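You operate a simulated robot arm through the tools that you are given. There is no shell and no other tool.

The job below is to be done with a simulated two-armed robot. You get a single attempt, and the scene is never put back.

## Task
Test D-ring 29 with the winch at a pull of 20, then unhook.
Fine: hook on, red lever to LOCK, wind till the pointer shows 20, lever to FREE, hook on the black mat; no other D-ring takes a pull.

It is judged by the outcome, as a careful person would: the job done as asked, and still so three seconds after it is handed in. It fails if anything else is knocked over, pushed out of place, dropped, spilled or broken.

## Robot
Two 7-joint arms with fingered hands on one trunk that stands fixed in place. Base frame: the origin is at the foot of the trunk, x ahead of it, y to its left, z up. Units: m, degrees, N and s.
The left shoulder is at [0.07, 0.154, 1.322], the right one opposite. With the tool pointing down near the work surface each hand reaches from about 0.1 to 0.8 m from the base axis, measured 20 degrees to its own side. Payload 3.9 kg a hand.
The tool frame of a hand sits at the grasp point between the pads (the TCP): z along the fingers, y along the line on which they close. The tips reach 0.03 m beyond it. The gripper opens to 0.104 m; its body begins 0.035 m behind the TCP. The gripper is a hand of 4 fingers: y runs from the thumb to the fingers, the wrist lies at [-0.017, -0.104, -0.178] in the tool frame.
Orientation is that of the tool frame in the base frame, as a unit quaternion [x, y, z, w]. With the fingers straight down and the wrist toward the robot, the tool's x, y and z point along [0, 1, 0], [1, 0, 0] and [0, 0, -1] of the base frame.

## Interface
- The arms move only by the tool move_arm. It takes "left_moves", "right_moves" or both (then of equal length, played together; a hand with none holds still); each is a list of rows, each an object (a shift or turn left out is 0) with "delta_pos": the shift along the base's x, y, z in units of 20 mm (1.0 is 20 mm), a list of three; "turn": the turn, a rotation vector about the base's x, y, z in units of 6 degrees (1.0 is 6 degrees), a list of three. In form: [{"delta_pos": [dx, dy, dz], "turn": [ax, ay, az]}, ...]. A call has 1 to 20 rows; each row shifts and turns the commanded pose from where the row before left it. A call with a number of a shift or a turn outside -1 to 1 is refused whole. A row lasts 0.2 s, in which the tool goes at most 0.05 m and 8.6 degrees; a call with a longer step from one row to the next is refused whole. Where a pose cannot be reached the arm comes as near as it can. A force on the tool above 40 N (or 10 N above the force at the start of the call, whichever is more), or a blocked arm, ends the call early, and 0.2 s more pass. In this call time passes only in rows, and 0.2 s behind the last. The reply holds the time, the measured pose of the TCP, the force on the tool along the base axes, the opening and the grip force, in the units named above and with some noise, with the torque about the TCP (base axes, N m) and any sound that the robot's microphone picked up.
- Cameras (640 x 400 px; columns grow to the right, rows downward): "scene" is now at [0.1334, 0.0383, 1.5608]; the picture's right is [0.41, -0.91, 0.00], its down [-0.45, -0.20, -0.87] and it looks along [0.79, 0.35, -0.50] (base axes); focal length 214 px, centre (320, 200). "left" rides on the left gripper at [-0.066, -0.09, -0.125] in its tool frame; the picture's right is [-0.78, -0.30, 0.56], its down [0.57, -0.70, 0.42] and it looks along [0.27, 0.65, 0.71] (tool axes); focal length 275 px, centre (320, 200). "right" rides on the right gripper at [0.066, -0.09, -0.126] in its tool frame; the picture's right is [-0.78, 0.30, -0.56], its down [-0.57, -0.70, 0.42] and it looks along [-0.26, 0.65, 0.71] (tool axes); focal length 275 px, centre (320, 200). There is no depth. A picture from a camera that has moved, and an enlarged one, comes with that camera's place and axes in the base frame and with its lens.
- get_image(camera): a new picture of that camera. It takes no simulated time.
- raise_lower(by): slides the trunk up (or, below 0, down) by that many m; the arms and the scene camera ride with it, the base frame stays. It gives what a move gives, with no picture.
- curl_fingers(index, middle, ring, thumb_bend, thumb_turn, hand): sets how far each is bent, from 0 (flat) to 1 (curled in); at 0.3 the hand is open as for a grip, at 0.7 the pads meet at the TCP. One left out holds its place. A second passes; each finger stops where it meets its share of the squeeze, and holds until it gets a number again. It is the only way to open and close the hand. It gives what a move gives, with no picture; readings hold the bend of each and the force on the fingers (four entries, about 0 where the hand has none), thumb and palm. thumb_turn goes from beside the hand (0) to across from the fingers (1), as for a grip.
- turn_head(pan, tilt): turns the head with the scene camera to pan (to the left, within 86 degrees either way) and tilt (down, from -29 to 69), counted from straight ahead of the robot. It gives what a move gives.
- enlarge(camera, box): a new picture of the part [left, top, right, bottom] of that camera's present view, enlarged. It takes no simulated time.
- close_job(): hands the job in; it is judged then, once.

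Nothing tells you positions but the pictures and the camera data. Unless the task says otherwise, let go and move clear before handing in.

The tools are called after "Emit:" as name(argument=value, ...) on one line, values as JSON. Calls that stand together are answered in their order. move_arm: Moves the arms, as the interface text tells. Its arguments: {"type":"object","properties":{"left_moves":{"type":"array","items":{"type":"object","properties":{"delta_pos":{"type":"array","items":{"type":"number"}},"turn":{"type":"array","items":{"type":"number"}}}}},"right_moves":{"type":"array","items":{"type":"object","properties":{"delta_pos":{"type":"array","items":{"type":"number"}},"turn":{"type":"array","items":{"type":"number"}}}}}},"required":[]} The other tools are called the same way: raise_lower (by) moves the trunk up or down; curl_fingers (index, middle, ring, thumb_bend, thumb_turn, hand) moves the fingers one by one; turn_head (pan, tilt) turns the head that bears the scene camera; get_image (camera) takes a picture; enlarge (camera, box) takes an enlarged picture of a part of a camera's view; close_job () hands the job in.

At the start:

```text
clock: 0.0
left_tool_pos: [0.3628, 0.3768, 1.5687]
left_tcp_rot: [0.707, 0.707, 0.0, 0.0]
left_wrist_force: [-0.8, 0.5, 0.1]
left_moment: [0.01, 0.0, 0.0]
left_grip_width: 0.1036
left_grasp_force: 0.0
left_shape: jaw
left_bend: [0.3, 0.3, 0.3, 0.3, 0.97]
left_finger forces: [0.0, 0.1, 0.1, 0.0, 0.0, 0.0]
right_tool_pos: [0.4986, 0.0776, 1.5263]
right_tcp_rot: [0.707, 0.707, -0.001, 0.0]
right_wrist_force: [-0.8, -0.2, -0.3]
right_moment: [-0.01, 0.02, 0.02]
right_grip_width: 0.1037
right_grasp_force: 0.1
right_shape: jaw
right_bend: [0.3, 0.3, 0.3, 0.3, 0.97]
right_finger forces: [0.0, 0.0, 0.0, 0.1, 0.1, 0.0]
trunk travel left (down, up): [-0.775, 0.165]
head pan, tilt (commanded): [24.0, 29.8]
```

scene: 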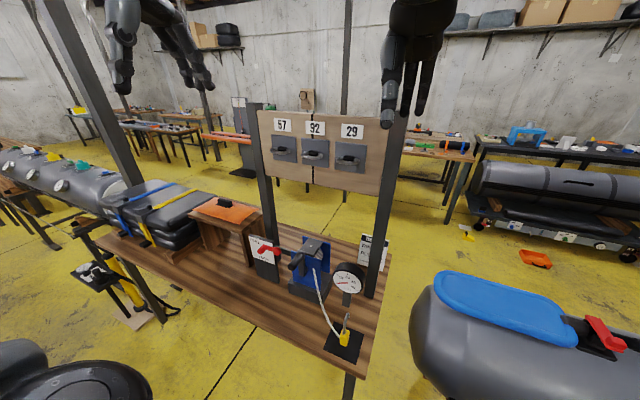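
right: 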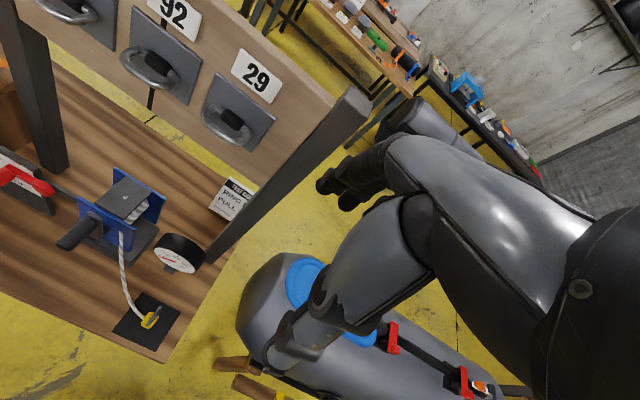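
left: 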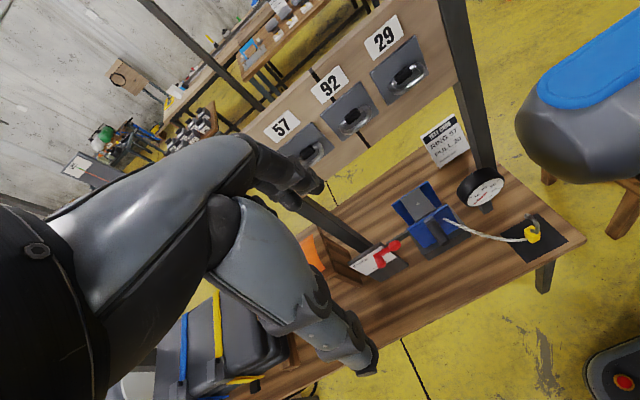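

I see a bench with a board holding three D-rings (57, 92, 29), a blue winch with a rope and yellow hook on a black mat, a gauge, a red lever, and a small card. I'll look closer at each before moving.

Emit:
enlarge(camera="scene", box=[230, 220, 410, 370])

Emit:
enlarge(camera="scene", box=[250, 100, 410, 200])

Emit:
enlarge(camera="left", box=[340, 100, 560, 280])

Emit:
enlarge(camera="right", box=[0, 120, 280, 360])

```text
2.67 times, centred on (320, 295) of scene
camera zoom: at [0.1334, 0.0383, 1.5608], right [0.41, -0.91, 0.0], down [-0.45, -0.2, -0.87], along [0.79, 0.35, -0.5], focal length 572 px, centre (320, -53)
```

zoom: 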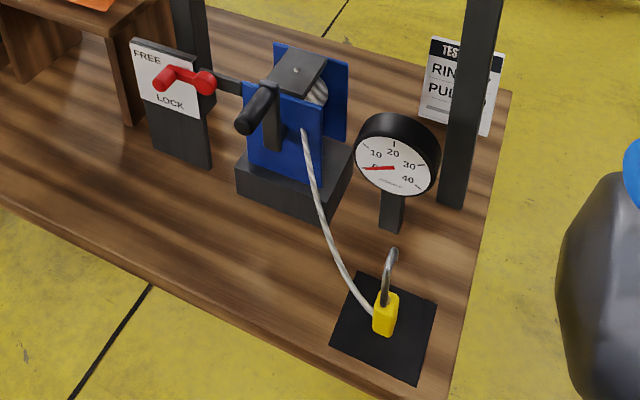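

```text
4.00 times, centred on (330, 150) of scene
camera zoom: at [0.1334, 0.0383, 1.5608], right [0.41, -0.91, 0.0], down [-0.45, -0.2, -0.87], along [0.79, 0.35, -0.5], focal length 858 px, centre (280, 400)
```

zoom: 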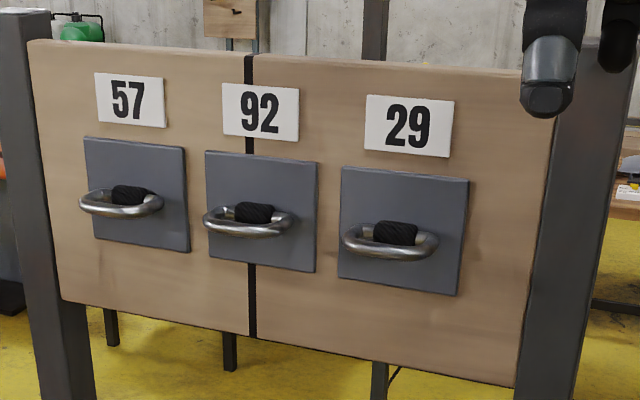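

```text
2.22 times, centred on (450, 190) of left
camera zoom: at [0.2731, 0.31, 1.6955], right [-0.3, -0.78, -0.56], down [-0.7, 0.57, -0.43], along [0.65, 0.26, -0.71], focal length 612 px, centre (31, 222)
```

zoom: 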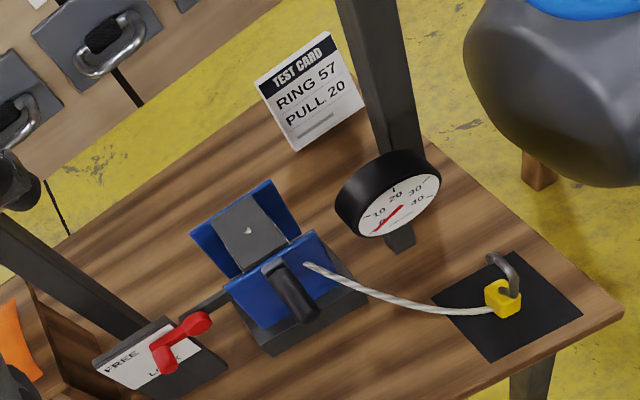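

```text
1.67 times, centred on (140, 240) of right
camera zoom: at [0.4097, 0.1424, 1.653], right [0.3, -0.78, 0.56], down [-0.7, -0.57, -0.42], along [0.65, -0.26, -0.71], focal length 459 px, centre (620, 133)
```

zoom: 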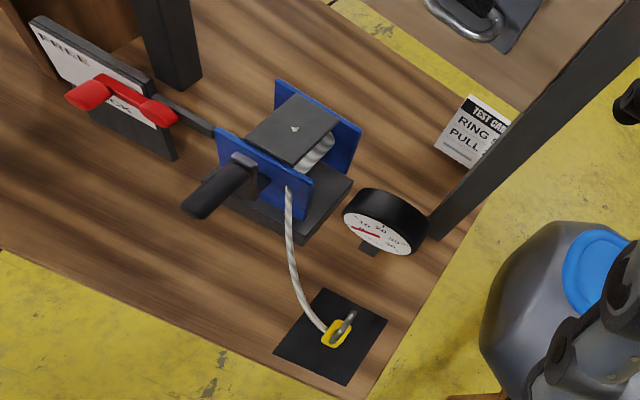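

The three rings sit at roughly x 0.69, z 1.35, with 29 the rightmost at about y 0.20. The hook is at about [0.51, 0.12, 0.85]. A card on the bench says "RING 57", which doesn't match the job as given; I follow the job (29). I'll zoom in on the details next.

Emit:
enlarge(camera="scene", box=[325, 285, 375, 355])

Emit:
enlarge(camera="left", box=[500, 205, 570, 260])

Emit:
enlarge(camera="scene", box=[240, 225, 340, 305])

Emit:
enlarge(camera="right", box=[0, 130, 170, 270])

Emit:
enlarge(camera="left", box=[350, 170, 480, 290])

Emit:
enlarge(camera="left", box=[360, 10, 450, 110])

Emit:
enlarge(camera="right", box=[190, 40, 300, 160])

```text
5.71 times, centred on (350, 320) of scene
camera zoom: at [0.1334, 0.0383, 1.5608], right [0.41, -0.91, 0.0], down [-0.45, -0.2, -0.87], along [0.79, 0.35, -0.5], focal length 1226 px, centre (149, -486)
```

zoom: 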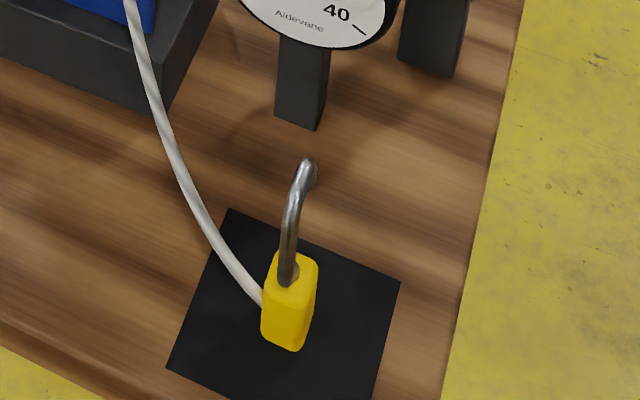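

```text
7.27 times, centred on (535, 232) of left
camera zoom: at [0.2731, 0.31, 1.6955], right [-0.3, -0.78, -0.56], down [-0.7, 0.57, -0.43], along [0.65, 0.26, -0.71], focal length 2002 px, centre (-1244, -36)
```

zoom: 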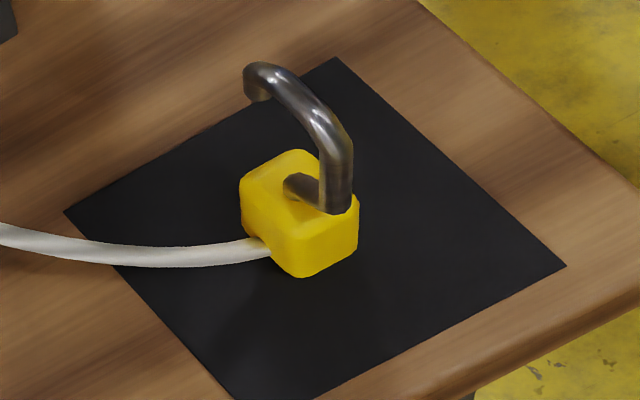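

```text
5.00 times, centred on (290, 265) of scene
camera zoom: at [0.1334, 0.0383, 1.5608], right [0.41, -0.91, 0.0], down [-0.45, -0.2, -0.87], along [0.79, 0.35, -0.5], focal length 1072 px, centre (470, -125)
```

zoom: 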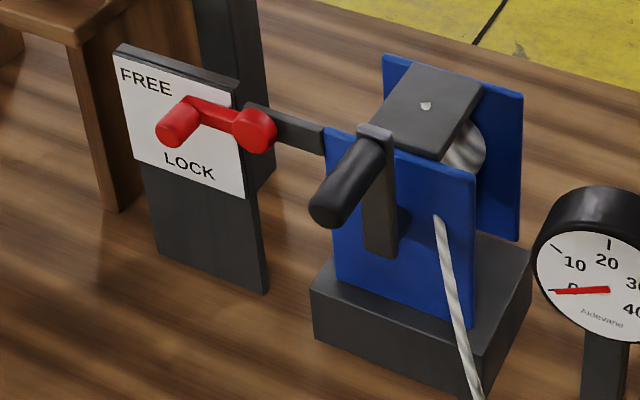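

```text
2.86 times, centred on (85, 200) of right
camera zoom: at [0.4097, 0.1424, 1.653], right [0.3, -0.78, 0.56], down [-0.7, -0.57, -0.42], along [0.65, -0.26, -0.71], focal length 786 px, centre (991, 200)
```

zoom: 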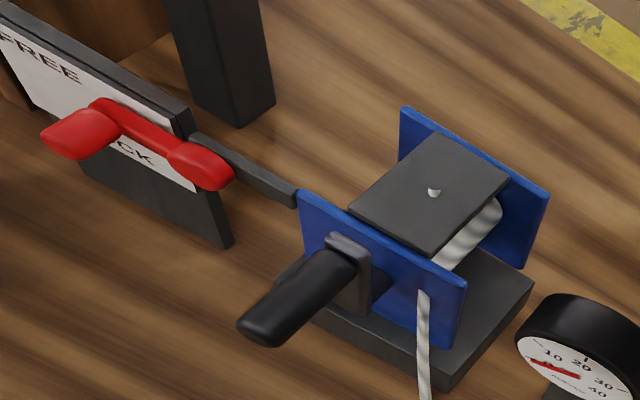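

```text
3.33 times, centred on (415, 230) of left
camera zoom: at [0.2731, 0.31, 1.6955], right [-0.3, -0.78, -0.56], down [-0.7, 0.57, -0.43], along [0.65, 0.26, -0.71], focal length 918 px, centre (3, 100)
```

zoom: 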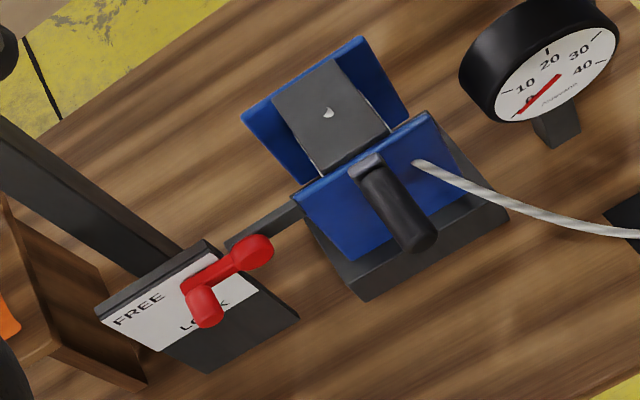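

```text
4.00 times, centred on (405, 60) of left
camera zoom: at [0.2731, 0.31, 1.6955], right [-0.3, -0.78, -0.56], down [-0.7, 0.57, -0.43], along [0.65, 0.26, -0.71], focal length 1101 px, centre (-20, 760)
```

zoom: 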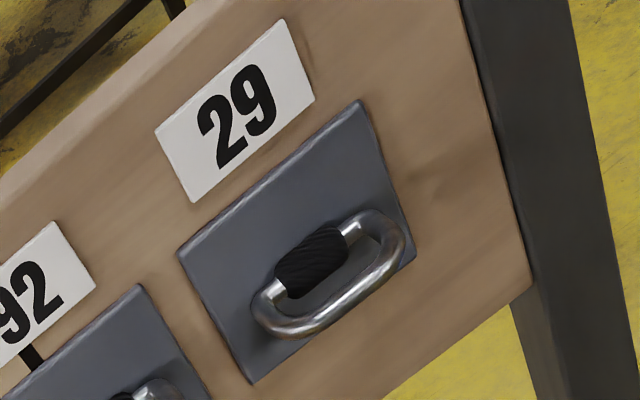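

```text
3.33 times, centred on (245, 100) of right
camera zoom: at [0.4097, 0.1424, 1.653], right [0.3, -0.78, 0.56], down [-0.7, -0.57, -0.42], along [0.65, -0.26, -0.71], focal length 918 px, centre (570, 533)
```

zoom: 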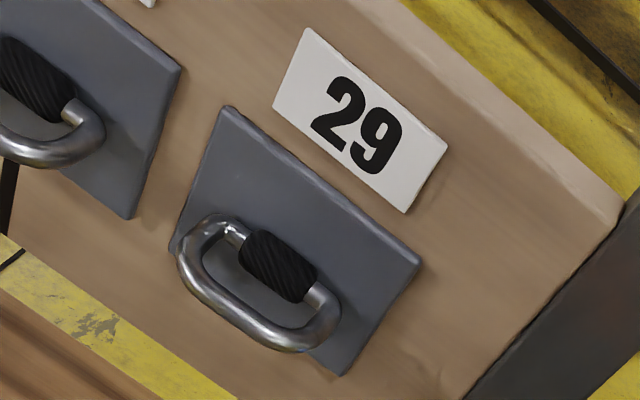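

Lever, crank, gauge and hook are all clear: lever at FREE (about [0.58, 0.47, 1.02]), crank handle at about [0.52–0.57, 0.31, 1.065] with its axis along x, gauge at 0. The hook stands upright on the mat with its crook bending forward. I'll lower the trunk to bring the camera and arms to working height.

Emit:
raise_lower(by=-0.2)

Emit:
turn_head(pan=18, tilt=42)

Emit:
get_image(camera="scene")

Emit:
get_image(camera="right")

Emit:
get_image(camera="left")

```text
clock: 2.2
left_tool_pos: [0.3626, 0.3777, 1.3696]
left_tcp_rot: [0.708, 0.707, 0.0, 0.0]
left_wrist_force: [0.1, 0.1, -0.5]
left_moment: [0.02, 0.01, 0.01]
left_grip_width: 0.1037
left_grasp_force: 0.1
left_shape: jaw
left_bend: [0.3, 0.3, 0.3, 0.3, 0.97]
left_finger forces: [0.0, 0.1, 0.1, 0.0, 0.0, 0.0]
right_tool_pos: [0.4992, 0.0775, 1.328]
right_tcp_rot: [0.707, 0.707, 0.0, 0.0]
right_wrist_force: [0.4, 0.8, 0.6]
right_moment: [-0.03, -0.03, -0.01]
right_grip_width: 0.1039
right_grasp_force: 0.1
right_shape: jaw
right_bend: [0.3, 0.3, 0.3, 0.3, 0.97]
right_finger forces: [0.1, 0.0, 0.1, 0.0, 0.0, 0.0]
trunk travel left (down, up): [-0.575, 0.365]
head pan, tilt (commanded): [24.0, 29.8]
```

```text
clock: 2.9
left_tool_pos: [0.3628, 0.3773, 1.3691]
left_tcp_rot: [0.707, 0.708, 0.0, 0.001]
left_wrist_force: [1.4, -0.1, 0.4]
left_moment: [0.0, 0.03, -0.01]
left_grip_width: 0.1039
left_grasp_force: 0.1
left_shape: jaw
left_bend: [0.3, 0.3, 0.3, 0.3, 0.97]
left_finger forces: [0.0, 0.1, 0.1, 0.1, 0.0, 0.1]
right_tool_pos: [0.4992, 0.0784, 1.3273]
right_tcp_rot: [0.708, 0.706, 0.0, 0.0]
right_wrist_force: [0.8, 0.5, -0.5]
right_moment: [0.0, 0.0, -0.03]
right_grip_width: 0.1039
right_grasp_force: 0.0
right_shape: jaw
right_bend: [0.3, 0.3, 0.3, 0.3, 0.97]
right_finger forces: [0.1, 0.1, 0.0, 0.1, 0.0, 0.0]
trunk travel left (down, up): [-0.575, 0.365]
head pan, tilt (commanded): [18.0, 42.0]
```

```text
taken
camera scene: at [0.1302, 0.0272, 1.3422], right [0.31, -0.95, 0.0], down [-0.64, -0.21, -0.74], along [0.71, 0.23, -0.67], focal length 214 px, centre (320, 200)
```

scene: 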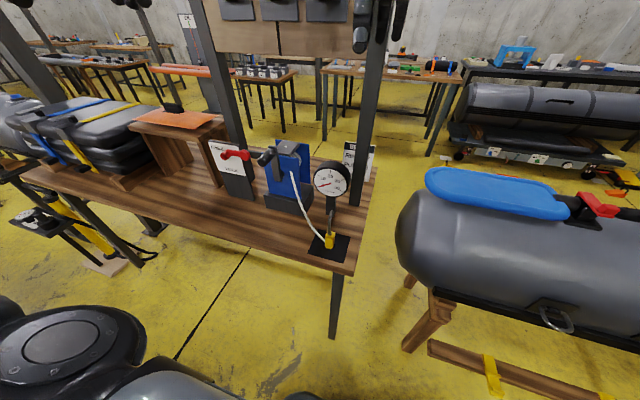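

```text
taken
camera right: at [0.4097, 0.1423, 1.453], right [0.3, -0.78, 0.56], down [-0.7, -0.57, -0.42], along [0.65, -0.26, -0.71], focal length 275 px, centre (320, 200)
```

right: 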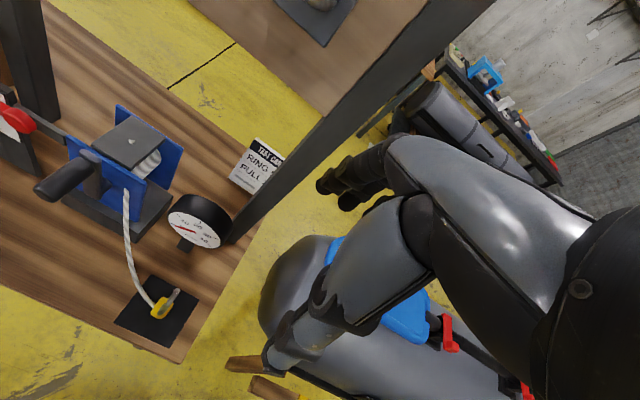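

```text
taken
camera left: at [0.2731, 0.3099, 1.4955], right [-0.3, -0.78, -0.56], down [-0.7, 0.57, -0.43], along [0.65, 0.26, -0.71], focal length 275 px, centre (320, 200)
```

left: 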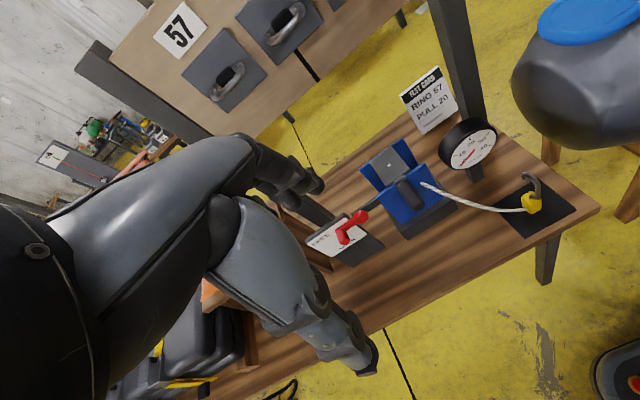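

The trunk is down 0.2 m and the hook and winch are in view from all three cameras. I'll zoom on the hook, ring, crank and lever to pin down their geometry.

Emit:
enlarge(camera="scene", box=[300, 215, 360, 270])

Emit:
enlarge(camera="left", box=[490, 160, 590, 240])

Emit:
enlarge(camera="right", box=[100, 260, 220, 350])

Emit:
enlarge(camera="scene", box=[200, 130, 320, 220])

Emit:
enlarge(camera="left", box=[300, 130, 460, 270])

```text
7.27 times, centred on (330, 242) of scene
camera zoom: at [0.1302, 0.0272, 1.3422], right [0.31, -0.95, 0.0], down [-0.64, -0.21, -0.74], along [0.71, 0.23, -0.67], focal length 1560 px, centre (247, -109)
```

zoom: 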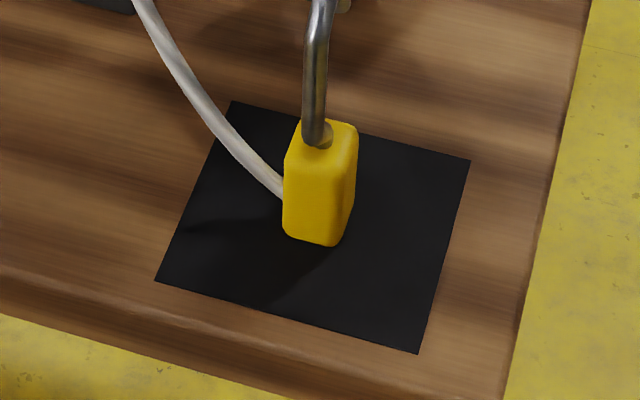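

```text
5.00 times, centred on (540, 200) of left
camera zoom: at [0.2731, 0.3099, 1.4955], right [-0.3, -0.78, -0.56], down [-0.7, 0.57, -0.43], along [0.65, 0.26, -0.71], focal length 1376 px, centre (-780, 200)
```

zoom: 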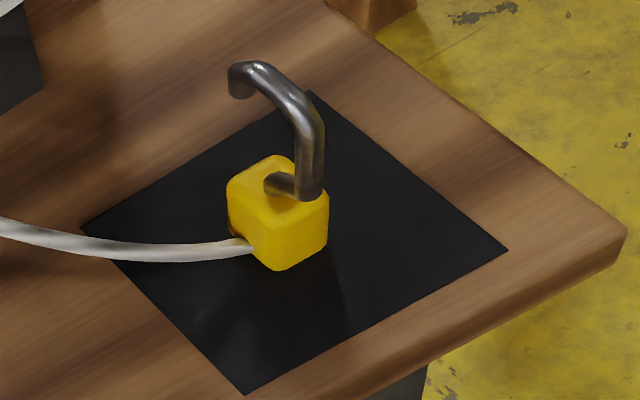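

```text
4.44 times, centred on (160, 305) of right
camera zoom: at [0.4097, 0.1423, 1.453], right [0.3, -0.78, 0.56], down [-0.7, -0.57, -0.42], along [0.65, -0.26, -0.71], focal length 1224 px, centre (1031, -267)
```

zoom: 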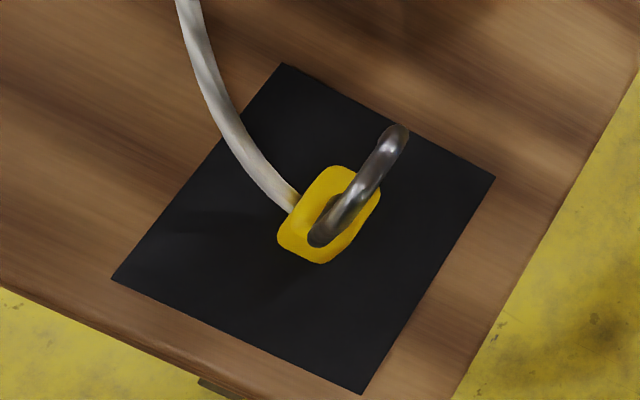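

```text
4.44 times, centred on (260, 175) of scene
camera zoom: at [0.1302, 0.0272, 1.3422], right [0.31, -0.95, 0.0], down [-0.64, -0.21, -0.74], along [0.71, 0.23, -0.67], focal length 953 px, centre (587, 311)
```

zoom: 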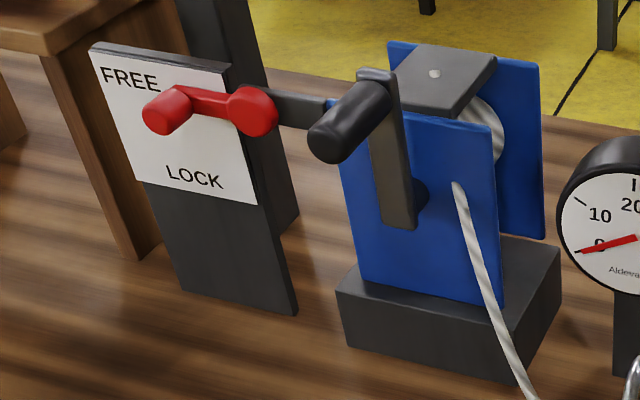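

```text
2.86 times, centred on (380, 200) of left
camera zoom: at [0.2731, 0.3099, 1.4955], right [-0.3, -0.78, -0.56], down [-0.7, 0.57, -0.43], along [0.65, 0.26, -0.71], focal length 786 px, centre (149, 200)
```

zoom: 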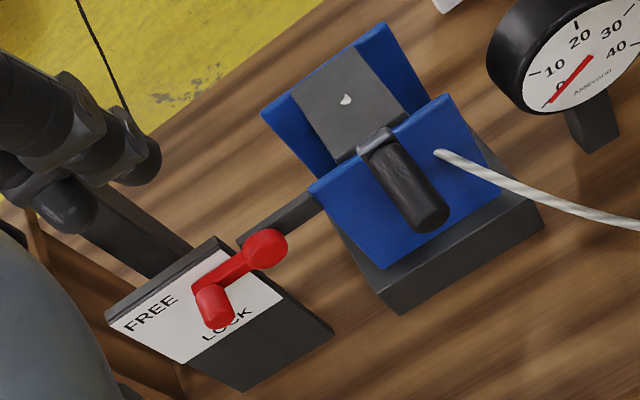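

The hook body is about 25 mm square and 50 mm tall, centred near [0.507, 0.118, 0.842], and the C-shaped steel above it opens forward (+x). The mat is at z≈0.815. I'll look at my own hand's shape to plan the grasp.

Emit:
turn_head(pan=10, tilt=5)

Emit:
get_image(camera="scene")

Emit:
enlarge(camera="scene", box=[220, 120, 420, 260])

```text
clock: 3.9
left_tool_pos: [0.363, 0.3759, 1.3695]
left_tcp_rot: [0.707, 0.707, -0.001, 0.001]
left_wrist_force: [-0.2, -0.3, 0.6]
left_moment: [-0.01, 0.0, 0.0]
left_grip_width: 0.1036
left_grasp_force: 0.0
left_shape: jaw
left_bend: [0.3, 0.3, 0.3, 0.3, 0.97]
left_finger forces: [0.0, 0.0, 0.0, 0.0, 0.1, 0.0]
right_tool_pos: [0.5002, 0.0769, 1.3273]
right_tcp_rot: [0.707, 0.708, 0.001, 0.001]
right_wrist_force: [0.7, 0.0, 0.5]
right_moment: [-0.03, 0.03, -0.02]
right_grip_width: 0.1042
right_grasp_force: 0.0
right_shape: jaw
right_bend: [0.3, 0.3, 0.3, 0.3, 0.97]
right_finger forces: [0.0, 0.0, 0.1, 0.0, 0.1, 0.1]
trunk travel left (down, up): [-0.575, 0.365]
head pan, tilt (commanded): [10.0, 5.0]
```

```text
taken
camera scene: at [0.1412, 0.0173, 1.4008], right [0.17, -0.98, 0.0], down [-0.09, -0.02, -1.0], along [0.98, 0.17, -0.09], focal length 214 px, centre (320, 200)
```

scene: 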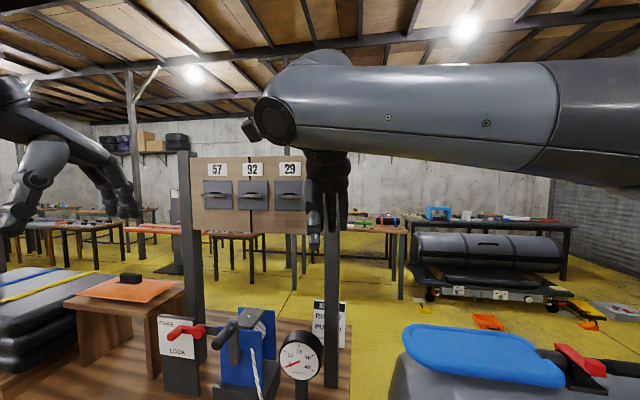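

```text
2.86 times, centred on (320, 190) of scene
camera zoom: at [0.1412, 0.0173, 1.4008], right [0.17, -0.98, 0.0], down [-0.09, -0.02, -1.0], along [0.98, 0.17, -0.09], focal length 613 px, centre (320, 229)
```

zoom: 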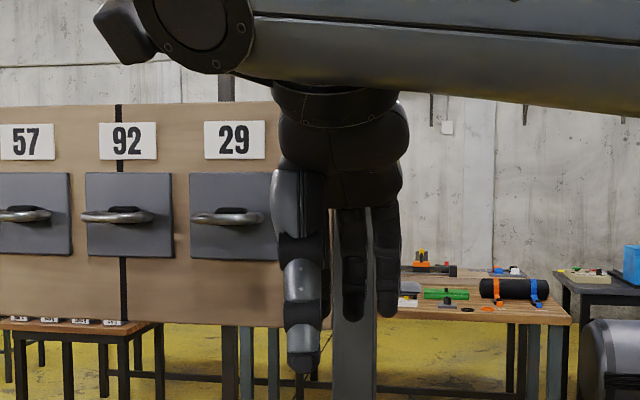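

I can see the hand's form: index near the TCP line, middle and ring to one side, thumb opposite. I plan to grip the yellow body across its left and right faces with the right hand pointing forward and slightly down, so the steel C stays free. First I'll turn the right hand that way in free space.

Emit:
move_arm(right_moves=[{"delta_pos": [-0.5, 0, -0.5], "turn": [0, 0, -1]}, {"delta_pos": [-0.5, 0, -0.5], "turn": [0, 0, -1]}, {"delta_pos": [-0.5, 0, -0.5], "turn": [0, 0, -1]}, {"delta_pos": [-0.5, 0, -0.5], "turn": [0, 0, -1]}, {"delta_pos": [-0.5, 0, -0.5], "turn": [0, 0, -1]}, {"delta_pos": [-0.5, 0, -0.5], "turn": [0, 0, -1]}, {"delta_pos": [-0.5, 0, -0.5], "turn": [0, 0, -1]}, {"delta_pos": [-0.5, 0, -0.5], "turn": [0, 0, -1]}, {"delta_pos": [0, 0, -0.5], "turn": [0, 0, -1]}, {"delta_pos": [0, 0, -0.5], "turn": [0, 0, -1]}, {"delta_pos": [0, 0, -0.5], "turn": [0, 0, -1]}, {"delta_pos": [0, 0, -0.5], "turn": [0, 0, -1]}, {"turn": [0, 0, -1]}, {"turn": [0, 0, -1]}, {"turn": [0, 0, -1]}], left_moves=[{"delta_pos": [0, 0.5, 0]}, {"delta_pos": [0, 0.5, 0]}, {"delta_pos": [0, 0.5, 0]}, {"delta_pos": [0, 0.5, 0]}, {"delta_pos": [0, 0.5, 0]}, {"delta_pos": [0, 0.5, 0]}, {"delta_pos": [0, 0.5, 0]}, {"delta_pos": [0, 0.5, 0]}, {"delta_pos": [0, 0, 0]}, {"delta_pos": [0, 0, 0]}, {"delta_pos": [0, 0, 0]}, {"delta_pos": [0, 0, 0]}, {"delta_pos": [0, 0, 0]}, {"delta_pos": [0, 0, 0]}, {"delta_pos": [0, 0, 0]}])

```text
clock: 7.1
left_tool_pos: [0.3633, 0.4593, 1.3693]
left_tcp_rot: [0.707, 0.707, -0.001, 0.001]
left_wrist_force: [0.5, 0.0, 0.6]
left_moment: [-0.01, -0.01, 0.0]
left_grip_width: 0.1037
left_grasp_force: 0.1
left_shape: jaw
left_bend: [0.3, 0.3, 0.3, 0.3, 0.97]
left_finger forces: [0.1, 0.1, 0.0, 0.0, 0.0, 0.0]
right_tool_pos: [0.4188, 0.0789, 1.2078]
right_tcp_rot: [1.0, -0.001, 0.0, -0.001]
right_wrist_force: [0.3, -0.1, -0.2]
right_moment: [-0.01, 0.05, -0.02]
right_grip_width: 0.1035
right_grasp_force: 0.1
right_shape: jaw
right_bend: [0.3, 0.3, 0.3, 0.3, 0.97]
right_finger forces: [0.0, 0.0, 0.1, 0.1, 0.1, 0.1]
trunk travel left (down, up): [-0.575, 0.365]
head pan, tilt (commanded): [10.0, 5.0]
```

The yaw was reached cleanly. Now I'll pitch the right hand forward 60° so the fingers point forward and 30° below horizontal.

Emit:
move_arm(right_moves=[{"turn": [0, -1, 0]}, {"turn": [0, -1, 0]}, {"turn": [0, -1, 0]}, {"turn": [0, -1, 0]}, {"turn": [0, -1, 0]}, {"turn": [0, -1, 0]}, {"turn": [0, -1, 0]}, {"turn": [0, -1, 0]}, {"turn": [0, -1, 0]}, {"turn": [0, -1, 0]}])

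Emit:
turn_head(pan=18, tilt=42)

Emit:
get_image(camera="scene")

Emit:
get_image(camera="right")

Emit:
get_image(camera="left")

```text
clock: 8.5
left_tool_pos: [0.3658, 0.4579, 1.3687]
left_tcp_rot: [0.707, 0.707, -0.001, 0.0]
left_wrist_force: [0.0, -0.7, -0.4]
left_moment: [-0.02, 0.01, 0.01]
left_grip_width: 0.1036
left_grasp_force: 0.0
left_shape: jaw
left_bend: [0.3, 0.3, 0.3, 0.3, 0.97]
left_finger forces: [0.0, 0.1, 0.0, 0.0, 0.1, 0.0]
right_tool_pos: [0.4668, 0.0594, 1.1708]
right_tcp_rot: [0.977, -0.034, 0.212, -0.007]
right_wrist_force: [0.0, 0.1, -0.3]
right_moment: [-0.06, 0.01, 0.03]
right_grip_width: 0.1039
right_grasp_force: 0.0
right_shape: jaw
right_bend: [0.3, 0.3, 0.3, 0.3, 0.97]
right_finger forces: [0.0, 0.0, 0.0, 0.0, 0.0, 0.0]
right hand out of reach, approached as far as the arm can: row 5, 6
trunk travel left (down, up): [-0.575, 0.365]
head pan, tilt (commanded): [10.0, 5.0]
stopped in row 6 (right hand): the arm was blocked; the commanded pose is now the measured one
```

```text
clock: 9.5
left_tool_pos: [0.3638, 0.458, 1.3691]
left_tcp_rot: [0.707, 0.708, -0.001, 0.001]
left_wrist_force: [-0.3, -0.1, -1.0]
left_moment: [0.01, 0.01, 0.02]
left_grip_width: 0.1039
left_grasp_force: 0.0
left_shape: jaw
left_bend: [0.3, 0.3, 0.3, 0.3, 0.97]
left_finger forces: [0.1, 0.0, 0.1, 0.1, 0.1, 0.0]
right_tool_pos: [0.4653, 0.0574, 1.1657]
right_tcp_rot: [0.978, -0.035, 0.206, -0.005]
right_wrist_force: [0.0, 0.5, -0.4]
right_moment: [0.02, 0.01, -0.01]
right_grip_width: 0.1038
right_grasp_force: 0.1
right_shape: jaw
right_bend: [0.3, 0.3, 0.3, 0.3, 0.97]
right_finger forces: [0.1, 0.0, 0.0, 0.0, 0.0, 0.1]
trunk travel left (down, up): [-0.575, 0.365]
head pan, tilt (commanded): [18.0, 42.0]
```

```text
taken
camera scene: at [0.1422, 0.0224, 1.3817], right [0.22, -0.97, 0.0], down [-0.28, -0.06, -0.96], along [0.93, 0.21, -0.29], focal length 214 px, centre (320, 200)
```

scene: 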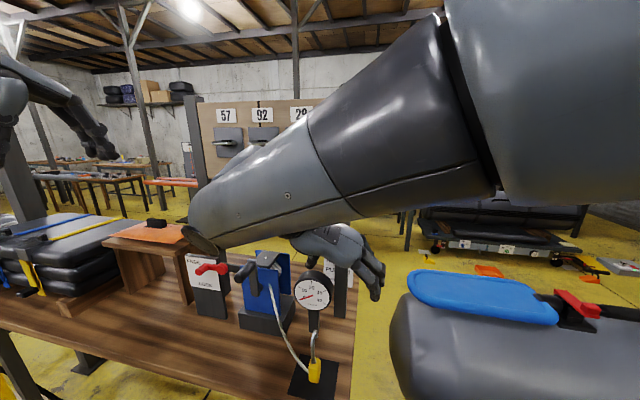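

```text
taken
camera right: at [0.4816, 0.1413, 1.31], right [-0.95, -0.24, 0.19], down [-0.3, 0.74, -0.6], along [0.0, -0.63, -0.78], focal length 275 px, centre (320, 200)
```

right: 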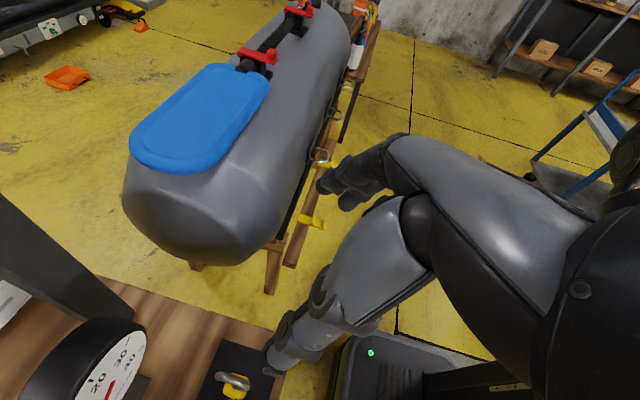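

```text
taken
camera left: at [0.2741, 0.3909, 1.4958], right [-0.3, -0.78, -0.56], down [-0.7, 0.57, -0.42], along [0.65, 0.26, -0.71], focal length 275 px, centre (320, 200)
```

left: 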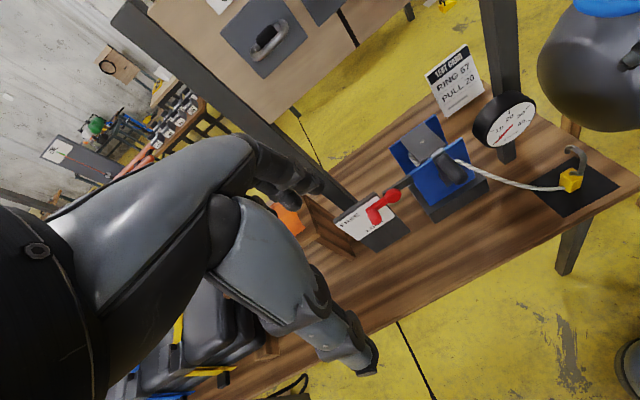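

The right arm can't take that pose this far to the left. The left arm is better placed for it, so I'll bring the right hand back to its easy pose and park it to the right.

Emit:
move_arm(right_moves=[{"delta_pos": [-0.5, -0.3, 0.3], "turn": [0, 1, 0]}, {"delta_pos": [-0.5, -0.3, 0.3], "turn": [0, 1, 0]}, {"delta_pos": [-0.5, -0.3, 0.3], "turn": [0, 1, 0]}, {"delta_pos": [-0.5, -0.3, 0.3], "turn": [0, 1, 0]}, {"delta_pos": [0, -0.5, 0], "turn": [0, 0, 1]}, {"delta_pos": [0, -0.5, 0], "turn": [0, 0, 1]}, {"delta_pos": [0, -1, 0], "turn": [0, 0, 1]}, {"delta_pos": [0, -1, 0], "turn": [0, 0, 1]}, {"delta_pos": [0, -1, 0], "turn": [0, 0, 1]}, {"delta_pos": [0, -1, 0], "turn": [0, 0, 1]}, {"delta_pos": [0, -1, 0], "turn": [0, 0, 1]}, {"delta_pos": [0, -1, 0], "turn": [0, 0, 1]}, {"delta_pos": [0, -1, 0], "turn": [0, 0, 1]}, {"delta_pos": [0, -1, 0], "turn": [0, 0, 1]}, {"delta_pos": [0, -1, 0], "turn": [0, 0, 1]}, {"delta_pos": [0, -1, 0], "turn": [0, 0, 1]}, {"delta_pos": [0, -1, 0], "turn": [0, 0, 1]}, {"delta_pos": [0, -1, 0], "turn": [0, 0, 1]}, {"delta_pos": [0, -1, 0], "turn": [0, 0, 1]}])

Emit:
turn_head(pan=18, tilt=42)

Emit:
get_image(camera="scene")

Emit:
get_image(camera="right")

```text
clock: 13.5
left_tool_pos: [0.3621, 0.4564, 1.3697]
left_tcp_rot: [0.707, 0.707, 0.0, 0.001]
left_wrist_force: [-0.7, -0.5, 1.1]
left_moment: [0.03, 0.01, -0.01]
left_grip_width: 0.1036
left_grasp_force: 0.2
left_shape: jaw
left_bend: [0.3, 0.3, 0.3, 0.3, 0.97]
left_finger forces: [0.0, 0.0, 0.0, 0.0, 0.0, 0.1]
right_tool_pos: [0.4253, -0.2479, 1.1949]
right_tcp_rot: [0.73, 0.683, 0.003, -0.002]
right_wrist_force: [-0.6, 1.8, -0.8]
right_moment: [0.03, 0.04, 0.03]
right_grip_width: 0.1039
right_grasp_force: 0.0
right_shape: jaw
right_bend: [0.3, 0.3, 0.3, 0.3, 0.97]
right_finger forces: [0.0, 0.1, 0.0, 0.0, 0.0, 0.0]
trunk travel left (down, up): [-0.575, 0.365]
head pan, tilt (commanded): [18.0, 42.0]
```

```text
clock: 14.1
left_tool_pos: [0.3628, 0.4561, 1.3694]
left_tcp_rot: [0.707, 0.707, 0.0, -0.001]
left_wrist_force: [-0.2, -0.1, 1.2]
left_moment: [-0.02, -0.02, -0.03]
left_grip_width: 0.1039
left_grasp_force: 0.1
left_shape: jaw
left_bend: [0.3, 0.3, 0.3, 0.3, 0.97]
left_finger forces: [0.0, 0.0, 0.0, 0.0, 0.0, 0.0]
right_tool_pos: [0.4256, -0.2479, 1.1947]
right_tcp_rot: [0.731, 0.683, 0.003, -0.002]
right_wrist_force: [-0.9, -0.2, -0.3]
right_moment: [0.01, -0.03, -0.02]
right_grip_width: 0.1039
right_grasp_force: 0.0
right_shape: jaw
right_bend: [0.3, 0.3, 0.3, 0.3, 0.97]
right_finger forces: [0.1, 0.0, 0.0, 0.0, 0.0, 0.0]
trunk travel left (down, up): [-0.575, 0.365]
head pan, tilt (commanded): [18.0, 42.0]
```

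```text
taken
camera scene: at [0.13, 0.0269, 1.3422], right [0.31, -0.95, 0.0], down [-0.64, -0.21, -0.74], along [0.71, 0.23, -0.67], focal length 214 px, centre (320, 200)
```

scene: 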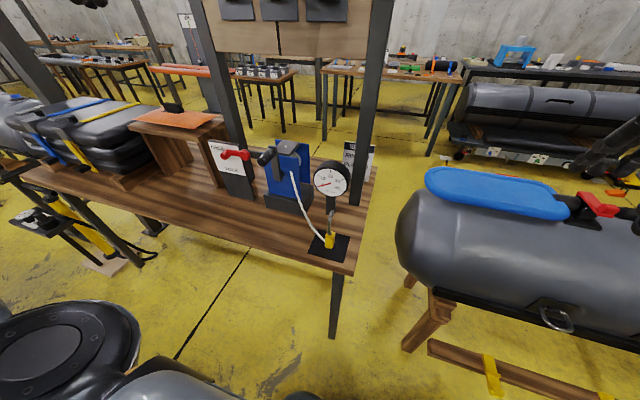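

```text
taken
camera right: at [0.3406, -0.1777, 1.3209], right [0.24, -0.8, 0.55], down [-0.74, -0.52, -0.43], along [0.63, -0.3, -0.72], focal length 275 px, centre (320, 200)
```

right: 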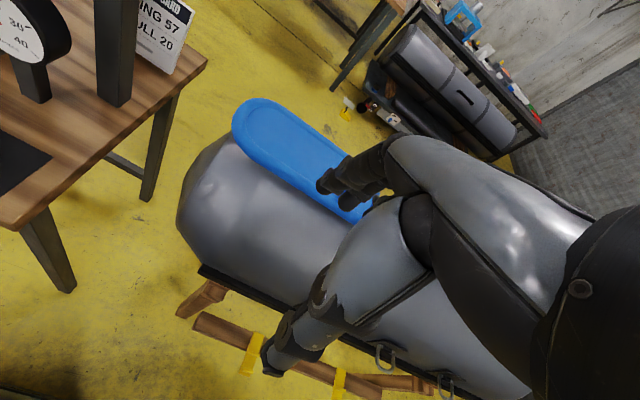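

The right arm is parked clear over to the right. Now I'll bring the left arm in front of the mat, turning it so the thumb faces right and fingers left.

Emit:
move_arm(left_moves=[{"delta_pos": [0.05, -0.98, -0.6], "turn": [0, 0, 1]}, {"delta_pos": [0.05, -0.98, -0.6], "turn": [0, 0, 1]}, {"delta_pos": [0.05, -0.98, -0.6], "turn": [0, 0, 1]}, {"delta_pos": [0.05, -0.98, -0.6], "turn": [0, 0, 1]}, {"delta_pos": [0.05, -0.98, -0.6], "turn": [0, 0, 1]}, {"delta_pos": [0.05, -0.98, -0.6], "turn": [0, 0, 1]}, {"delta_pos": [0.05, -0.98, -0.6], "turn": [0, 0, 1]}, {"delta_pos": [0.05, -0.98, -0.6], "turn": [0, 0, 1]}, {"delta_pos": [0.05, -0.98, -0.6], "turn": [0, 0, 1]}, {"delta_pos": [0.05, -0.98, -0.6], "turn": [0, 0, 1]}, {"delta_pos": [0.05, -0.98, -0.6], "turn": [0, 0, 1]}, {"delta_pos": [0.05, -0.98, -0.6], "turn": [0, 0, 1]}, {"delta_pos": [0.05, -0.98, -0.6], "turn": [0, 0, 1]}, {"delta_pos": [0.05, -0.98, -0.6], "turn": [0, 0, 1]}, {"delta_pos": [0.05, -0.98, -0.6], "turn": [0, 0, 1]}])

Emit:
move_arm(left_moves=[{"turn": [0, -1, 0]}, {"turn": [0, -1, 0]}, {"turn": [0, -1, 0]}, {"turn": [0, -1, 0]}, {"turn": [0, -1, 0]}, {"turn": [0, -1, 0]}, {"turn": [0, -1, 0]}, {"turn": [0, -1, 0]}, {"turn": [0, -1, 0]}, {"turn": [0, -1, 0]}])

Emit:
get_image(camera="scene")

Emit:
get_image(camera="left")

```text
clock: 17.3
left_tool_pos: [0.3671, 0.1825, 1.1766]
left_tcp_rot: [0.0, 1.0, -0.002, 0.002]
left_wrist_force: [-1.1, -0.2, -0.2]
left_moment: [-0.02, -0.03, -0.01]
left_grip_width: 0.1037
left_grasp_force: 0.2
left_shape: jaw
left_bend: [0.3, 0.3, 0.3, 0.3, 0.97]
left_finger forces: [0.0, 0.1, 0.0, 0.0, 0.1, 0.0]
left hand out of reach, approached as far as the arm can: row 15
right_tool_pos: [0.4253, -0.2469, 1.1947]
right_tcp_rot: [0.731, 0.682, 0.002, -0.002]
right_wrist_force: [0.2, 0.1, 0.1]
right_moment: [0.01, -0.03, 0.0]
right_grip_width: 0.1039
right_grasp_force: 0.0
right_shape: jaw
right_bend: [0.3, 0.3, 0.3, 0.3, 0.97]
right_finger forces: [0.0, 0.0, 0.0, 0.0, 0.0, 0.0]
trunk travel left (down, up): [-0.575, 0.365]
head pan, tilt (commanded): [18.0, 42.0]
```

```text
clock: 19.5
left_tool_pos: [0.3949, 0.2183, 1.2993]
left_tcp_rot: [0.002, 0.867, 0.0, 0.499]
left_wrist_force: [0.0, -0.1, -1.0]
left_moment: [0.02, -0.02, -0.04]
left_grip_width: 0.1036
left_grasp_force: 0.2
left_shape: jaw
left_bend: [0.3, 0.3, 0.3, 0.3, 0.97]
left_finger forces: [0.0, 0.0, 0.1, 0.0, 0.0, 0.1]
left hand out of reach, approached as far as the arm can: row 6, 7, 8, 9, 10
right_tool_pos: [0.4254, -0.2475, 1.1954]
right_tcp_rot: [0.731, 0.682, 0.003, -0.002]
right_wrist_force: [-0.5, 0.3, 0.2]
right_moment: [0.02, 0.0, 0.01]
right_grip_width: 0.1039
right_grasp_force: 0.0
right_shape: jaw
right_bend: [0.3, 0.3, 0.3, 0.3, 0.97]
right_finger forces: [0.1, 0.0, 0.0, 0.0, 0.0, 0.0]
trunk travel left (down, up): [-0.575, 0.365]
head pan, tilt (commanded): [18.0, 42.0]
```

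```text
taken
camera scene: at [0.1295, 0.0275, 1.3422], right [0.31, -0.95, 0.0], down [-0.64, -0.21, -0.74], along [0.71, 0.23, -0.67], focal length 214 px, centre (320, 200)
```

scene: 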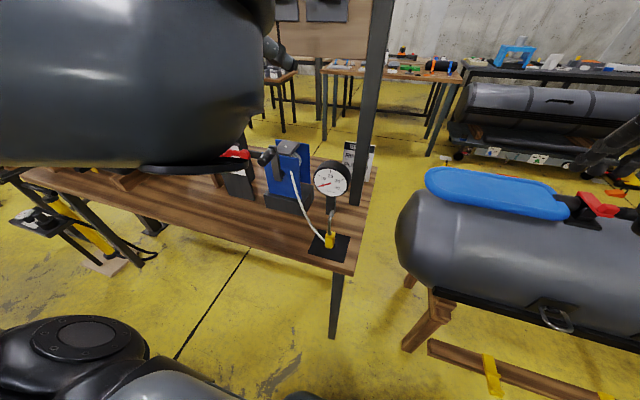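

```text
taken
camera left: at [0.3199, 0.1288, 1.4198], right [0.87, -0.3, 0.39], down [0.08, -0.7, -0.71], along [0.49, 0.65, -0.59], focal length 275 px, centre (320, 200)
```

left: 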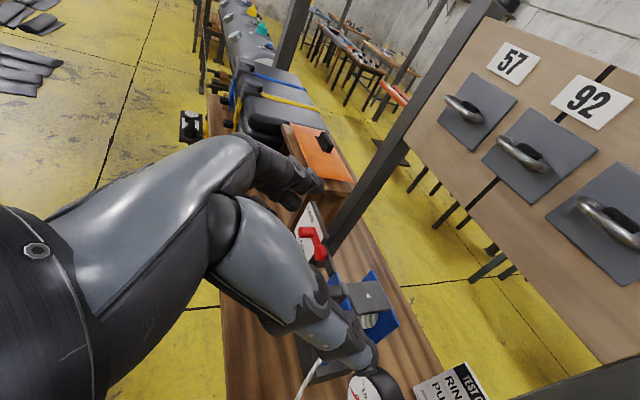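

The orientation is reached but this spot is too close to the body for it. I'll move the hand forward and right, in front of and above the mat, and see whether the pose is reached there.

Emit:
move_arm(left_moves=[{"delta_pos": [0.5, -0.5, 0]}, {"delta_pos": [0.5, -0.5, 0]}, {"delta_pos": [0.5, -0.5, 0]}, {"delta_pos": [0.5, -0.5, 0]}, {"delta_pos": [0.5, -0.5, 0]}, {"delta_pos": [0.5, -0.5, 0]}, {"delta_pos": [0.5, 0, 0]}])

Emit:
get_image(camera="scene")

Emit:
get_image(camera="left")

```text
clock: 21.1
left_tool_pos: [0.4627, 0.1867, 1.3341]
left_tcp_rot: [-0.001, 0.867, 0.0, 0.499]
left_wrist_force: [-0.8, 0.3, 0.5]
left_moment: [-0.01, 0.01, -0.01]
left_grip_width: 0.1035
left_grasp_force: 0.1
left_shape: jaw
left_bend: [0.3, 0.3, 0.3, 0.3, 0.97]
left_finger forces: [0.0, 0.1, 0.1, 0.0, 0.1, 0.1]
left hand out of reach, approached as far as the arm can: row 1, 2, 3, 4, 5, 6
right_tool_pos: [0.4256, -0.2477, 1.1949]
right_tcp_rot: [0.731, 0.683, 0.003, -0.003]
right_wrist_force: [-0.3, 0.3, -0.3]
right_moment: [-0.01, -0.02, -0.06]
right_grip_width: 0.1037
right_grasp_force: 0.2
right_shape: jaw
right_bend: [0.3, 0.3, 0.3, 0.3, 0.97]
right_finger forces: [0.0, 0.1, 0.0, 0.0, 0.0, 0.0]
trunk travel left (down, up): [-0.575, 0.365]
head pan, tilt (commanded): [18.0, 42.0]
```

```text
taken
camera scene: at [0.1308, 0.0271, 1.3421], right [0.31, -0.95, 0.0], down [-0.64, -0.21, -0.74], along [0.71, 0.23, -0.67], focal length 214 px, centre (320, 200)
```

scene: 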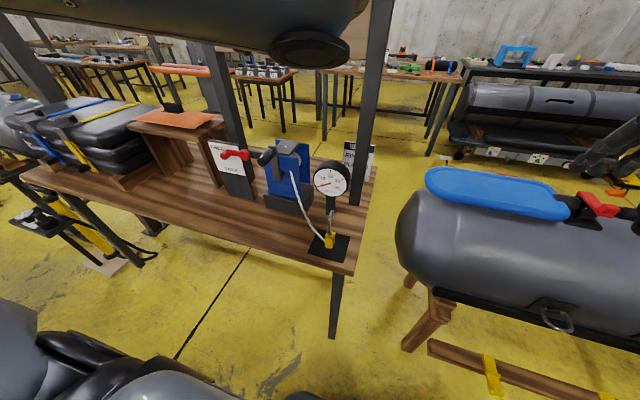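

```text
taken
camera left: at [0.3872, 0.0979, 1.4544], right [0.87, -0.3, 0.39], down [0.08, -0.7, -0.71], along [0.48, 0.65, -0.59], focal length 275 px, centre (320, 200)
```

left: 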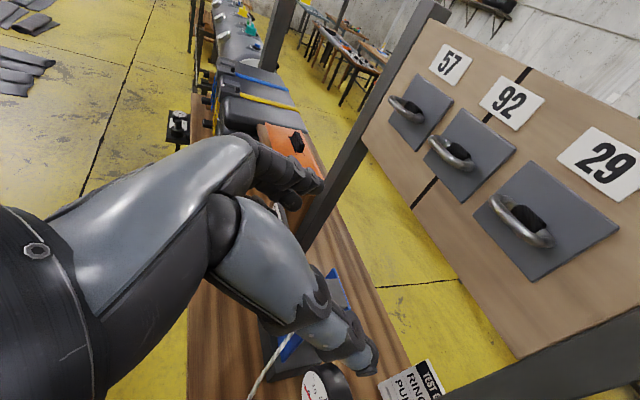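

The left hand holds the forward pose only when high. Yawing it inward (about 30° to the right) should suit the arm better and still grip the body, so I'll try that and check.

Emit:
move_arm(left_moves=[{"delta_pos": [-0.3, 0, -0.5], "turn": [0, 0, -1]}, {"delta_pos": [-0.3, 0, -0.5], "turn": [0, 0, -1]}, {"delta_pos": [-0.3, 0, -0.5], "turn": [0, 0, -1]}, {"delta_pos": [-0.3, 0, -0.5], "turn": [0, 0, -1]}, {"delta_pos": [-0.3, 0, -0.5], "turn": [0, 0, -1]}, {"delta_pos": [0, 0, -1]}, {"delta_pos": [0, 0, -1]}, {"delta_pos": [0, 0, -1]}])

Emit:
get_image(camera="scene")

Emit:
get_image(camera="left")

```text
clock: 22.9
left_tool_pos: [0.4693, 0.1792, 1.2608]
left_tcp_rot: [0.224, 0.836, -0.13, 0.483]
left_wrist_force: [0.2, 0.2, 0.4]
left_moment: [-0.01, 0.01, 0.03]
left_grip_width: 0.1039
left_grasp_force: 0.1
left_shape: jaw
left_bend: [0.3, 0.3, 0.3, 0.3, 0.97]
left_finger forces: [0.1, 0.0, 0.0, 0.0, 0.1, 0.0]
left hand out of reach, approached as far as the arm can: row 5, 6, 7, 8
right_tool_pos: [0.4257, -0.2468, 1.1954]
right_tcp_rot: [0.731, 0.683, 0.003, -0.002]
right_wrist_force: [0.2, -0.1, 0.8]
right_moment: [-0.03, 0.01, 0.01]
right_grip_width: 0.1039
right_grasp_force: 0.0
right_shape: jaw
right_bend: [0.3, 0.3, 0.3, 0.3, 0.97]
right_finger forces: [0.0, 0.0, 0.1, 0.0, 0.0, 0.1]
trunk travel left (down, up): [-0.575, 0.365]
head pan, tilt (commanded): [18.0, 42.0]
```

```text
taken
camera scene: at [0.1303, 0.0267, 1.3422], right [0.31, -0.95, 0.0], down [-0.64, -0.21, -0.74], along [0.71, 0.23, -0.67], focal length 214 px, centre (320, 200)
```

scene: 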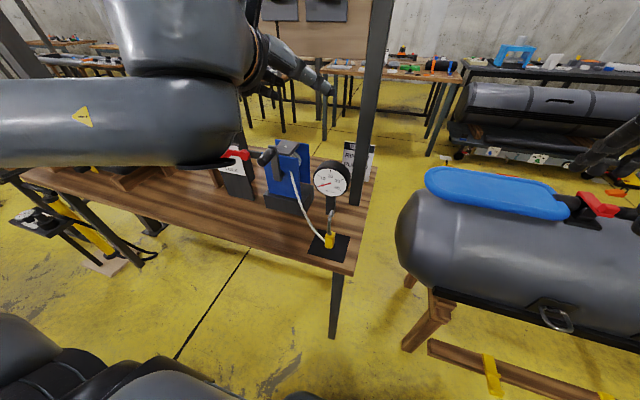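

```text
taken
camera left: at [0.3599, 0.1391, 1.3824], right [0.61, -0.69, 0.39], down [-0.28, -0.65, -0.71], along [0.74, 0.32, -0.59], focal length 275 px, centre (320, 200)
```

left: 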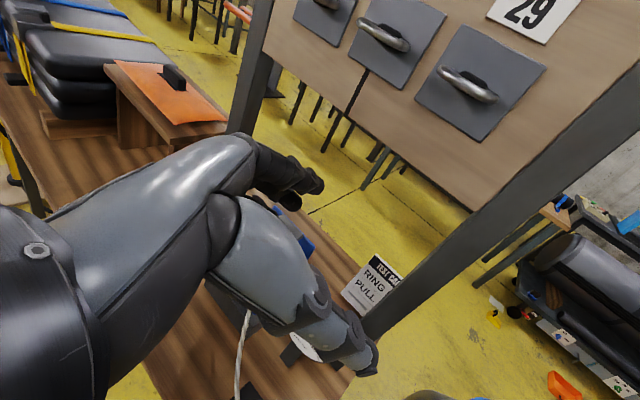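

Low and near-horizontal is out of reach for the left arm, so I'll use a steeper hand (about 54° below horizontal), which reached fine. From there thumb and index can pinch the hook's upright steel shank from the robot's side, leaving the C's throat free.

Emit:
move_arm(left_moves=[{"turn": [0.5, 0.866, 0]}, {"turn": [0.5, 0.866, 0]}, {"turn": [0.5, 0.866, 0]}, {"turn": [0.5, 0.866, 0]}, {"turn": [0, 0, 1], "delta_pos": [-0.4, -0.5, 0]}, {"turn": [0, 0, 1], "delta_pos": [-0.4, -0.5, 0]}, {"turn": [0, 0, 1], "delta_pos": [-0.4, -0.5, 0]}, {"turn": [0, 0, 1], "delta_pos": [-0.4, -0.5, 0]}, {"turn": [0, 0, 1], "delta_pos": [-0.4, -0.5, 0]}, {"delta_pos": [0, 0, -1]}, {"delta_pos": [0, 0, -1]}, {"delta_pos": [0, 0, -1]}, {"delta_pos": [0, 0, -1]}, {"delta_pos": [0, 0, -1]}, {"delta_pos": [0, 0, -1]}])

Emit:
get_image(camera="scene")

Emit:
get_image(camera="left")

```text
clock: 26.1
left_tool_pos: [0.4298, 0.1948, 1.1736]
left_tcp_rot: [0.0, 0.951, -0.001, 0.308]
left_wrist_force: [0.0, -1.0, 0.4]
left_moment: [0.03, 0.02, -0.03]
left_grip_width: 0.1039
left_grasp_force: 0.0
left_shape: jaw
left_bend: [0.3, 0.3, 0.3, 0.3, 0.97]
left_finger forces: [0.1, 0.0, 0.0, 0.0, 0.1, 0.0]
left hand out of reach, approached as far as the arm can: row 9, 11, 12, 13, 14, 15
right_tool_pos: [0.426, -0.246, 1.1948]
right_tcp_rot: [0.73, 0.683, 0.002, -0.002]
right_wrist_force: [1.3, -0.7, -0.2]
right_moment: [-0.01, -0.02, -0.01]
right_grip_width: 0.1038
right_grasp_force: 0.0
right_shape: jaw
right_bend: [0.3, 0.3, 0.3, 0.3, 0.97]
right_finger forces: [0.0, 0.1, 0.0, 0.0, 0.0, 0.0]
trunk travel left (down, up): [-0.575, 0.365]
head pan, tilt (commanded): [18.0, 42.0]
```

```text
taken
camera scene: at [0.13, 0.0273, 1.3422], right [0.31, -0.95, 0.0], down [-0.64, -0.21, -0.74], along [0.71, 0.23, -0.67], focal length 214 px, centre (320, 200)
```

scene: 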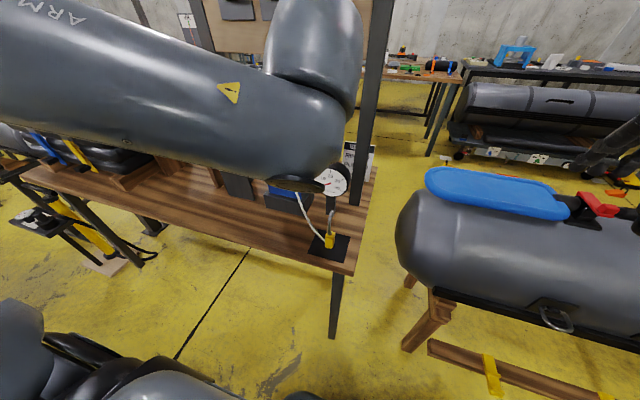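

```text
taken
camera left: at [0.4101, 0.1045, 1.3146], right [0.95, -0.3, 0.0], down [-0.22, -0.7, -0.68], along [0.2, 0.65, -0.73], focal length 275 px, centre (320, 200)
```

left: 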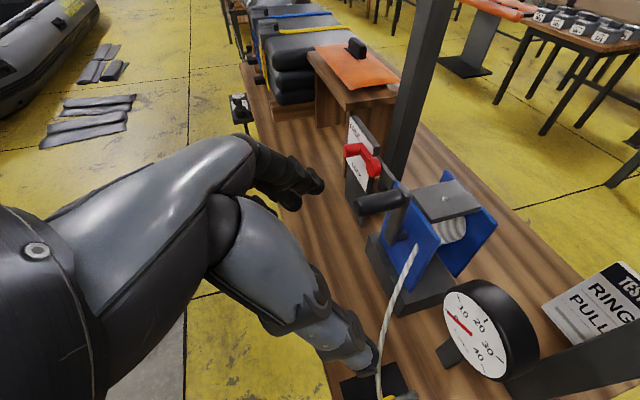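

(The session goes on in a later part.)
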